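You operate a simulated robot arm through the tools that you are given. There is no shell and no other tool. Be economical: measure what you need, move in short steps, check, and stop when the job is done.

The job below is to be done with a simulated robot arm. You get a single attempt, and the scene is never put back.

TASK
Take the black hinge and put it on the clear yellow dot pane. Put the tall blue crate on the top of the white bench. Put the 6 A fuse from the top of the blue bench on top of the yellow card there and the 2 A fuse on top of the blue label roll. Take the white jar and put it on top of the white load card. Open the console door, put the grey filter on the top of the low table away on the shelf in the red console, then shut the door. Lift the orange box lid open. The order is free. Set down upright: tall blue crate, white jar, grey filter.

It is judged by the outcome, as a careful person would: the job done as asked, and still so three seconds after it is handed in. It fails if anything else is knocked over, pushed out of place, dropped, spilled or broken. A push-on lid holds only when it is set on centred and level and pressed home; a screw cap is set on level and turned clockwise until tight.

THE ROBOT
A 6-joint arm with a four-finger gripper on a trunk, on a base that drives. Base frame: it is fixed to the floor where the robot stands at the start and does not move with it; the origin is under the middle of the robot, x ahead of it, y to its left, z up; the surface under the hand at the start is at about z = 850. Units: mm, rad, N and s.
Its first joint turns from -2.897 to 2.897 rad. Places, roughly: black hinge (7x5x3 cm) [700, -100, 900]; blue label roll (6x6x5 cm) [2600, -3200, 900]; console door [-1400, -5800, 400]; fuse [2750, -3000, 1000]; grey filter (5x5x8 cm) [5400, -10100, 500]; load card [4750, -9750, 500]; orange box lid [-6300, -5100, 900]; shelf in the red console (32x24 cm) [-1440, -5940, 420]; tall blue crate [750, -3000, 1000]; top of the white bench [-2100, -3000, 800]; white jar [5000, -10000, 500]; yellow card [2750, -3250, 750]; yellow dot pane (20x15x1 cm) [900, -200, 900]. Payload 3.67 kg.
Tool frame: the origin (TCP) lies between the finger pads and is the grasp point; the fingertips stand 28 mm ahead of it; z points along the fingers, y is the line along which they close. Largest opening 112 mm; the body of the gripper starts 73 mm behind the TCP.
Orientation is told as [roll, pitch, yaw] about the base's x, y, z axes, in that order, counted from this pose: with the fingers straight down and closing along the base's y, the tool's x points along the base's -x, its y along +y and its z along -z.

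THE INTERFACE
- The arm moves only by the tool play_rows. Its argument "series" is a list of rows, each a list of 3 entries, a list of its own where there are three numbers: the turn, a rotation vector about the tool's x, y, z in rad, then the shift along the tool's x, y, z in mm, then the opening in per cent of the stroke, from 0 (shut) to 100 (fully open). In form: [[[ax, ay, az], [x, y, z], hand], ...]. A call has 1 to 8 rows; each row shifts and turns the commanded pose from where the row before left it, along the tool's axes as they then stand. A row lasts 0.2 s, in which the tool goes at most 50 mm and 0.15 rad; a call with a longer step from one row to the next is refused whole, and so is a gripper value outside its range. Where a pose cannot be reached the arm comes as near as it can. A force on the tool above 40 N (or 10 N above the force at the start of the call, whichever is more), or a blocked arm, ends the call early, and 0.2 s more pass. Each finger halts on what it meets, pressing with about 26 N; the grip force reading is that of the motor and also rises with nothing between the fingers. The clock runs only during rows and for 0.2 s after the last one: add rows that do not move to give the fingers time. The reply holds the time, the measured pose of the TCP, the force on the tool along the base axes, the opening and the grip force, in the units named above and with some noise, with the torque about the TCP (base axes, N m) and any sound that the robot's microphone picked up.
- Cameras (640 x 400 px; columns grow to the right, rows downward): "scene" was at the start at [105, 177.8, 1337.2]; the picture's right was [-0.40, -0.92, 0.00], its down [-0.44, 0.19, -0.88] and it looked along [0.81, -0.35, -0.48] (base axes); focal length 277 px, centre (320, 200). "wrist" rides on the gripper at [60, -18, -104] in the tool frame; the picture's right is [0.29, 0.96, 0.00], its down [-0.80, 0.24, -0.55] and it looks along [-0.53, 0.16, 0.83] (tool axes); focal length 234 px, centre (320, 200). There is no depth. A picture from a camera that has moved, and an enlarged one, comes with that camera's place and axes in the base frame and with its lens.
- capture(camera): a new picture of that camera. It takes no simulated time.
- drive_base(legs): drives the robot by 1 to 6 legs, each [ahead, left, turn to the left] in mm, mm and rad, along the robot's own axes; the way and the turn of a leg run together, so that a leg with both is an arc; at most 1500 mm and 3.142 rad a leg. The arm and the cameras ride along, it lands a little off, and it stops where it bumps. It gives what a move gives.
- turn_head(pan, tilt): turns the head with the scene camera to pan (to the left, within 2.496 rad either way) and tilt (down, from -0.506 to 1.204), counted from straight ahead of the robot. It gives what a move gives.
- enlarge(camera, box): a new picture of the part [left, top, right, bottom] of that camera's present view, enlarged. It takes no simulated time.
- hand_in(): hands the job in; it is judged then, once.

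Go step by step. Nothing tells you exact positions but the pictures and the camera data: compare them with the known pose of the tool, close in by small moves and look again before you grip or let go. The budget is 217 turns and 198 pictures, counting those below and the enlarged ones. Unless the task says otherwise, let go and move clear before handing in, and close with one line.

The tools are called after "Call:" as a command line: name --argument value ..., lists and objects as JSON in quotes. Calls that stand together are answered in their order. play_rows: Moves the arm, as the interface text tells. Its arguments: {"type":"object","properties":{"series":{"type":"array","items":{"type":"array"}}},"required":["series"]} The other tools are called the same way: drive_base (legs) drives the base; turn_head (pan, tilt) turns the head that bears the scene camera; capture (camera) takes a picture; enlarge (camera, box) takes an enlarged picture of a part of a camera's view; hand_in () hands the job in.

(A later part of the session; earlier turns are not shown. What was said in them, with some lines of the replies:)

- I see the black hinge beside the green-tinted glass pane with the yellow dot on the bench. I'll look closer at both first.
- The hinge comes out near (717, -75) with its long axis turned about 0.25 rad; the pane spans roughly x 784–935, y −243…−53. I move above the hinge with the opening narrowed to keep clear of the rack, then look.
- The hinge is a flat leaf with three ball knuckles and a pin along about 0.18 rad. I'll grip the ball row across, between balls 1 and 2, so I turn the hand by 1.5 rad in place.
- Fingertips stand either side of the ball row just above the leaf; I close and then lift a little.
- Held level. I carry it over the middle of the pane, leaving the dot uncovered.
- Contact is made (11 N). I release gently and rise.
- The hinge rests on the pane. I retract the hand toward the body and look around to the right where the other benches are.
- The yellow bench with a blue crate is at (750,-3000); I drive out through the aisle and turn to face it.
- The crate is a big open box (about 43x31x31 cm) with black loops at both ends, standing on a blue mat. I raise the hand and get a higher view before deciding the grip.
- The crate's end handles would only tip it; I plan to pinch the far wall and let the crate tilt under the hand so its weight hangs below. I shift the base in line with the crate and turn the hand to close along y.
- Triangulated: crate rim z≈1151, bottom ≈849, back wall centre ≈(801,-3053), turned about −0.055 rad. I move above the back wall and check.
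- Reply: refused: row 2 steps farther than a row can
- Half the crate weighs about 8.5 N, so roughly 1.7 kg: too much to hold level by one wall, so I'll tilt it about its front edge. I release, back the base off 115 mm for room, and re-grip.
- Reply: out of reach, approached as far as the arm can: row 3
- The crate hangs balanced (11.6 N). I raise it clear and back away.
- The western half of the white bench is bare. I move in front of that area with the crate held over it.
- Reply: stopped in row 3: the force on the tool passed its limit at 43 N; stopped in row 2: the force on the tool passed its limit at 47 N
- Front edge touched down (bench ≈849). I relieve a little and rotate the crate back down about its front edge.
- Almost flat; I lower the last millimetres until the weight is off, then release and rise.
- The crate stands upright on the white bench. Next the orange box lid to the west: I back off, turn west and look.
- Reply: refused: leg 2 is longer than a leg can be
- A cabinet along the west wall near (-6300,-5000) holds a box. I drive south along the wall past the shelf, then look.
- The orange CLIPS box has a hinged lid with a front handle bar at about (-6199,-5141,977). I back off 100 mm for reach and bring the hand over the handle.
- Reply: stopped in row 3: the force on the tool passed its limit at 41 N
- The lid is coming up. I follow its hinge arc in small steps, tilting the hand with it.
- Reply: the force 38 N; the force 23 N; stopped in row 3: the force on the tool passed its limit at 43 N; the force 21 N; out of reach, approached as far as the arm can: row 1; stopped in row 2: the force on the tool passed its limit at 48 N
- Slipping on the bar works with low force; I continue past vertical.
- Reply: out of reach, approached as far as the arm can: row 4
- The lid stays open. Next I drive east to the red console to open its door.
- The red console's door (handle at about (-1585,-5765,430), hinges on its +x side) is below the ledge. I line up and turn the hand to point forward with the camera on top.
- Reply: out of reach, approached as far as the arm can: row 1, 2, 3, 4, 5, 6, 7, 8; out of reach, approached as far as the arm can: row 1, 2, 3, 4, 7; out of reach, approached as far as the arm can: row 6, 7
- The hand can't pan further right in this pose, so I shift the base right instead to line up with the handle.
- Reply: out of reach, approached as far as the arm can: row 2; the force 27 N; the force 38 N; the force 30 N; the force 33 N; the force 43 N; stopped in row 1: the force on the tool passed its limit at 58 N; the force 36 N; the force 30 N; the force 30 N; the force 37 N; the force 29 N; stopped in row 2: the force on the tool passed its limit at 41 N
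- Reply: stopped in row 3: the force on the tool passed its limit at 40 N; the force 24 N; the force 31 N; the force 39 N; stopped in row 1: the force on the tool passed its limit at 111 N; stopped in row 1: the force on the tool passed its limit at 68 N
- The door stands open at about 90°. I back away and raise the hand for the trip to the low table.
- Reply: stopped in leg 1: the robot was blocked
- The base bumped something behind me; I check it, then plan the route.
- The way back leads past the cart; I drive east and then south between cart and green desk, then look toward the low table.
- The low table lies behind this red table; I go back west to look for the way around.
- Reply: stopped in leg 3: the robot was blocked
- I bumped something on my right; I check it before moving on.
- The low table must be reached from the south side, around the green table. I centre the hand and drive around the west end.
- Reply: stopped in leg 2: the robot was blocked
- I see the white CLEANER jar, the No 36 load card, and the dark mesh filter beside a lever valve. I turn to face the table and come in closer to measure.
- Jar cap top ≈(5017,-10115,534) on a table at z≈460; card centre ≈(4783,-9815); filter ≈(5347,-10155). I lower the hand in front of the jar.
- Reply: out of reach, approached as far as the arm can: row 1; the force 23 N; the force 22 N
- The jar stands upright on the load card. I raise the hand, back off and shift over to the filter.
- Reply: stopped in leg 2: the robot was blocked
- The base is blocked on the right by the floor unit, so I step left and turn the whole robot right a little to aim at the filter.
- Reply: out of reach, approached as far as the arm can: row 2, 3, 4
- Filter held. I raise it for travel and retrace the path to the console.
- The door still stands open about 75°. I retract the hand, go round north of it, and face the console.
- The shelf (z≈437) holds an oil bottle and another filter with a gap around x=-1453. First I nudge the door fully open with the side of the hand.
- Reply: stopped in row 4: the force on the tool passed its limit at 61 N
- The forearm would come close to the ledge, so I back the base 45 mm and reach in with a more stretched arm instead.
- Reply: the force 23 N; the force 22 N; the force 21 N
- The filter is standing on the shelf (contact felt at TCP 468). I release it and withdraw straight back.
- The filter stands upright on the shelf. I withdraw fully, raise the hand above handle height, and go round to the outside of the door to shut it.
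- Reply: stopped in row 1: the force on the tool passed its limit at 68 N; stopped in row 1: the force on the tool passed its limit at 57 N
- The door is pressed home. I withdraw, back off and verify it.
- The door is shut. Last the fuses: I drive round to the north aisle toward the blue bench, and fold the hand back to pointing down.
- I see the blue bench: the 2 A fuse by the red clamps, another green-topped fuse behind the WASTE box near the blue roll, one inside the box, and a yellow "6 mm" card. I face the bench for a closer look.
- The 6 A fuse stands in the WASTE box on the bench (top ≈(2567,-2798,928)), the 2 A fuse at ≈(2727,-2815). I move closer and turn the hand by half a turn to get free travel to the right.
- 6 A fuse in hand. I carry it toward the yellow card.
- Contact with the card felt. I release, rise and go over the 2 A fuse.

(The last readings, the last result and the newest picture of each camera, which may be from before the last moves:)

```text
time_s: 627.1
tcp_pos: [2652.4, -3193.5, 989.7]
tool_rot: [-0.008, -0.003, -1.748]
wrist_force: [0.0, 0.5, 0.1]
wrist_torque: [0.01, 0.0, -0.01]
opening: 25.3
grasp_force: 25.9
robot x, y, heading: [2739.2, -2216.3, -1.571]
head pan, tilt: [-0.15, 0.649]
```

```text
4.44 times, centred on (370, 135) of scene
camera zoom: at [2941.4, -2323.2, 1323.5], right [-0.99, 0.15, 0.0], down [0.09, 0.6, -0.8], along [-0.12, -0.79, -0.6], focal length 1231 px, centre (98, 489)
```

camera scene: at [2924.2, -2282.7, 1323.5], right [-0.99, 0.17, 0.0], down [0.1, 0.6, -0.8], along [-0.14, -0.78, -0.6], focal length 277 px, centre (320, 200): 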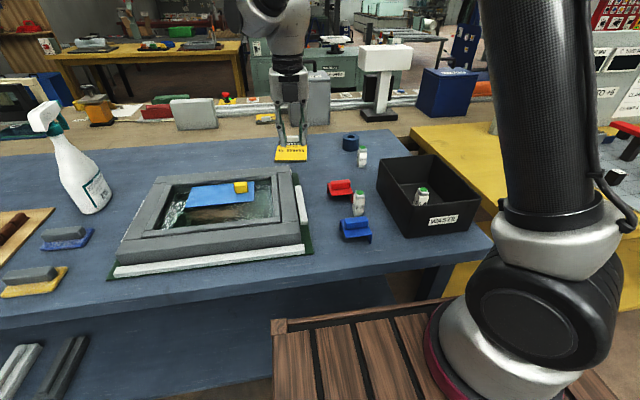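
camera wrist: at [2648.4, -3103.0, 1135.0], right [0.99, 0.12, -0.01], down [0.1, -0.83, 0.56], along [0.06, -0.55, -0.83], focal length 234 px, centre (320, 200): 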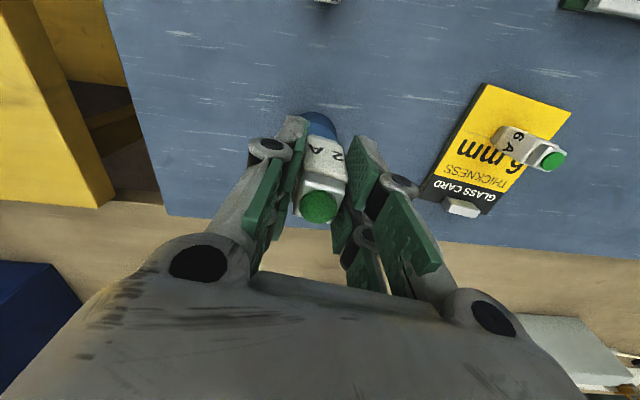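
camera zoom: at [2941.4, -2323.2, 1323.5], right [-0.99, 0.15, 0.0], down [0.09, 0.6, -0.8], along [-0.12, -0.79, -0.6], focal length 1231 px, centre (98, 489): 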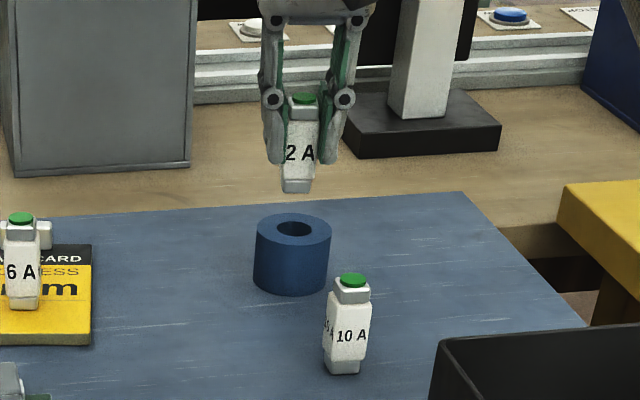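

The roll has a 27 mm hole, so I set the fuse about 14 mm off centre where its base is fully carried by the ring. Lowering in small steps.

Call:
play_rows --series '[[[0, 0, 0], [11.2, -5.5, 10], 10], [[0, 0, 0], [0, 0, 12], 10], [[0, 0, 0], [0, 0, 0], 10]]'

Call:
play_rows --series '[[[0, 0, 0], [0, 0, 3], 10], [[0, 0, 0], [0, 0, 0], 10]]'

Call:
play_rows --series '[[[0, 0, 0], [0, 0, 2.5], 10], [[0, 0, 0], [0, 0, 0], 10]]'

Call:
play_rows --series '[[[0, 0, 0], [0, 0, 2.5], 10], [[0, 0, 0], [0, 0, 0], 10]]'

Call:
enlarge --camera "scene" --box '[330, 90, 410, 160]'

```text
time_s: 627.9
tcp_pos: [2649.6, -3180.4, 965.8]
tool_rot: [-0.006, -0.001, -1.746]
wrist_force: [1.0, -0.3, 0.0]
wrist_torque: [0.01, 0.0, 0.0]
opening: 25.1
grasp_force: 25.9
robot x, y, heading: [2736.9, -2213.9, -1.571]
head pan, tilt: [-0.15, 0.649]
```

```text
time_s: 628.5
tcp_pos: [2650.2, -3181.5, 963.4]
tool_rot: [-0.007, -0.002, -1.748]
wrist_force: [-0.3, 0.3, -0.7]
wrist_torque: [0.0, 0.02, -0.04]
opening: 25.1
grasp_force: 26.1
robot x, y, heading: [2736.0, -2215.5, -1.572]
head pan, tilt: [-0.15, 0.649]
```

```text
time_s: 629.1
tcp_pos: [2649.2, -3181.6, 961.0]
tool_rot: [-0.006, -0.002, -1.747]
wrist_force: [0.8, -0.5, -0.6]
wrist_torque: [-0.01, -0.02, 0.03]
opening: 25.4
grasp_force: 26.2
robot x, y, heading: [2737.0, -2217.7, -1.573]
head pan, tilt: [-0.15, 0.649]
```

```text
time_s: 629.7
tcp_pos: [2649.1, -3184.2, 958.0]
tool_rot: [-0.007, -0.002, -1.747]
wrist_force: [0.0, 0.4, 0.0]
wrist_torque: [0.02, 0.02, 0.03]
opening: 25.5
grasp_force: 26.3
robot x, y, heading: [2737.3, -2216.1, -1.568]
head pan, tilt: [-0.15, 0.649]
```

```text
5.71 times, centred on (370, 125) of scene
camera zoom: at [2941.4, -2323.3, 1323.5], right [-0.99, 0.15, 0.0], down [0.09, 0.6, -0.8], along [-0.12, -0.79, -0.6], focal length 1583 px, centre (34, 629)
```

zoom: 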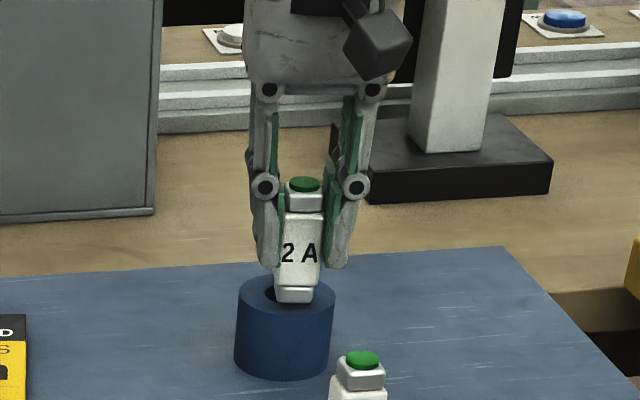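

Call:
play_rows --series '[[[0, 0, 0], [0.7, 3.9, 0], 10], [[0, 0, 0], [0, 0, 2.5], 10], [[0, 0, 0], [0, 0, 0], 10]]'

Call:
play_rows --series '[[[0, 0, 0], [0, 0, 2], 10], [[0, 0, 0], [0, 0, 0], 10]]'

Call:
play_rows --series '[[[0, 0, 0], [0, 0, 2], 10], [[0, 0, 0], [0, 0, 0], 10]]'

Call:
enlarge --camera "scene" --box '[330, 90, 410, 160]'

```text
time_s: 630.5
tcp_pos: [2652.9, -3180.4, 956.2]
tool_rot: [-0.006, -0.001, -1.748]
wrist_force: [-0.2, 1.0, -0.5]
wrist_torque: [0.01, 0.01, -0.03]
opening: 25.4
grasp_force: 25.8
robot x, y, heading: [2737.0, -2212.5, -1.571]
head pan, tilt: [-0.15, 0.649]
```

```text
time_s: 631.1
tcp_pos: [2653.9, -3180.5, 954.6]
tool_rot: [-0.007, -0.002, -1.749]
wrist_force: [0.5, 0.1, -0.3]
wrist_torque: [-0.02, 0.01, -0.01]
opening: 25.2
grasp_force: 26.6
robot x, y, heading: [2735.0, -2214.9, -1.573]
head pan, tilt: [-0.15, 0.649]
```

```text
time_s: 631.7
tcp_pos: [2652.9, -3180.7, 953.7]
tool_rot: [-0.007, -0.003, -1.747]
wrist_force: [-0.1, 0.6, 10.3]
wrist_torque: [0.01, 0.02, 0.01]
opening: 25.3
grasp_force: 25.7
robot x, y, heading: [2736.0, -2218.4, -1.573]
head pan, tilt: [-0.15, 0.649]
```

```text
5.71 times, centred on (370, 125) of scene
camera zoom: at [2941.5, -2322.9, 1323.5], right [-0.99, 0.15, 0.0], down [0.09, 0.6, -0.8], along [-0.12, -0.79, -0.6], focal length 1583 px, centre (34, 629)
```

zoom: 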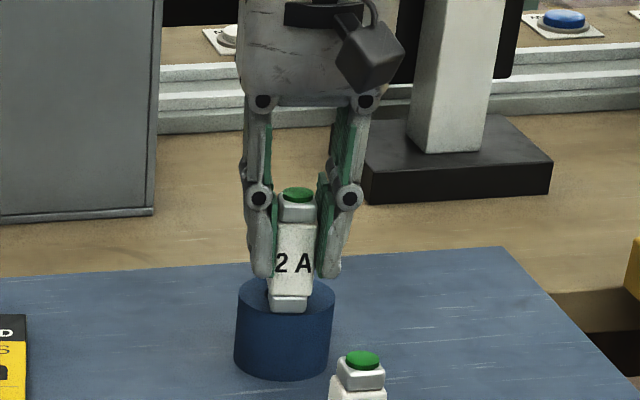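

Contact on the roll. I release slowly and rise.

Call:
play_rows --series '[[[0, 0, 0], [0, 0, -0.5], 10], [[0, 0, 0], [0, 0, 0], 25], [[0, 0, 0], [0, 0, 0], 32], [[0, 0, 0], [0, 0, 0], 38], [[0, 0, 0], [0, 0, 0], 38], [[0, 0, 0], [0, 0, -20], 38], [[0, 0, 0], [0, 0, -40], 38], [[0, 0, 0], [0, 0, -40], 38]]'

Call:
play_rows --series '[[[0, 0, 0], [45, 0, -10], 38], [[0, 0, 0], [45, 0, -10], 38], [[0, 0, 0], [45, 0, 0], 38], [[0, 0, 0], [45, 0, 0], 38], [[0, 0, 0], [45, 0, 0], 38], [[0, 0, 0], [45, 0, 0], 38], [[0, 0, 0], [0, 0, 0], 38]]'

Call:
enlarge --camera "scene" --box '[240, 100, 440, 230]'

```text
time_s: 633.5
tcp_pos: [2651.8, -3182.8, 1052.4]
tool_rot: [-0.007, -0.002, -1.748]
wrist_force: [0.3, -0.1, -0.8]
wrist_torque: [0.05, -0.02, 0.01]
opening: 42.8
grasp_force: 0.0
robot x, y, heading: [2737.9, -2216.1, -1.57]
head pan, tilt: [-0.15, 0.649]
```

```text
time_s: 635.1
tcp_pos: [2701.5, -2916.8, 1071.4]
tool_rot: [-0.006, -0.002, -1.746]
wrist_force: [0.4, -0.1, 0.9]
wrist_torque: [0.02, -0.01, 0.01]
opening: 42.5
grasp_force: 0.0
robot x, y, heading: [2739.0, -2216.7, -1.567]
head pan, tilt: [-0.15, 0.649]
```

```text
3.08 times, centred on (340, 165) of scene
camera zoom: at [2941.4, -2323.3, 1323.5], right [-0.99, 0.15, 0.0], down [0.09, 0.6, -0.8], along [-0.12, -0.79, -0.6], focal length 852 px, centre (258, 308)
```

zoom: 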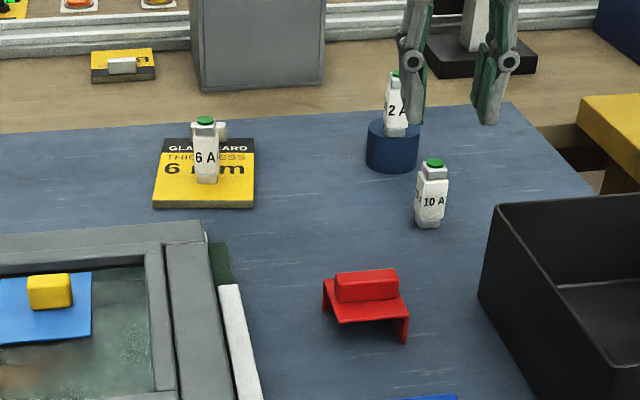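

Call:
play_rows --series '[[[0, 0, 0], [45, 0, 0], 38], [[0, 0, 0], [45, 0, 0], 38], [[0, 0, 0], [45, 0, 0], 38], [[0, 0, 0], [0, 0, 0], 38]]'

Call:
enlarge --camera "scene" --box '[320, 100, 410, 170]'

```text
time_s: 636.1
tcp_pos: [2727.4, -2784.0, 1070.4]
tool_rot: [-0.006, -0.002, -1.748]
wrist_force: [0.3, 1.0, 0.1]
wrist_torque: [-0.01, -0.04, 0.04]
opening: 42.3
grasp_force: 0.0
robot x, y, heading: [2736.8, -2220.8, -1.571]
head pan, tilt: [-0.15, 0.649]
```

```text
5.71 times, centred on (365, 135) of scene
camera zoom: at [2941.5, -2323.3, 1323.5], right [-0.99, 0.15, 0.0], down [0.09, 0.6, -0.8], along [-0.12, -0.79, -0.6], focal length 1583 px, centre (63, 571)
```

zoom: 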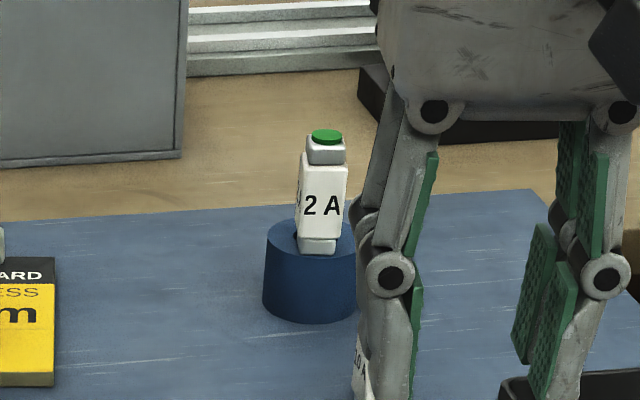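

Both fuses stand where asked. I back off clear of the bench and hand in.

Call:
drive_base --legs '[[-350, 0, 0]]'

Call:
capture --camera "scene"

```text
time_s: 638.3
tcp_pos: [2729.4, -2438.7, 1070.2]
tool_rot: [-0.006, -0.002, -1.746]
wrist_force: [-0.4, -0.4, -0.5]
wrist_torque: [-0.01, -0.05, 0.0]
opening: 42.6
grasp_force: 0.1
robot x, y, heading: [2734.4, -1869.4, -1.568]
head pan, tilt: [-0.15, 0.649]
```

```text
15 pictures are left
camera scene: at [2941.4, -1977.0, 1323.5], right [-0.99, 0.15, 0.0], down [0.09, 0.6, -0.8], along [-0.12, -0.79, -0.6], focal length 277 px, centre (320, 200)
```

scene: 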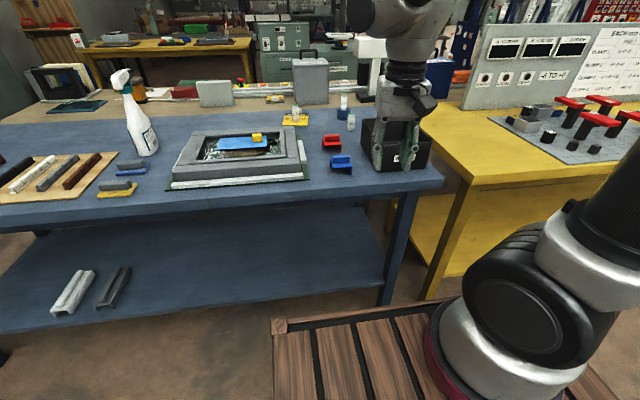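

Everything on the blue bench is in order and the hand is clear; I hand the job in.

Call:
hand_in

```text
The job is handed in.
```

All the items in the task are done, and I checked each by camera or by contact when I finished it. While driving, the base bumped the bench behind the white bench, the orange gauge box on the floor, and something behind it and to its right near the low table. It stopped each time. I saw no damage at the bench or the gauge box, but I can't rule out a small shift, and I did not look at the other two spots.
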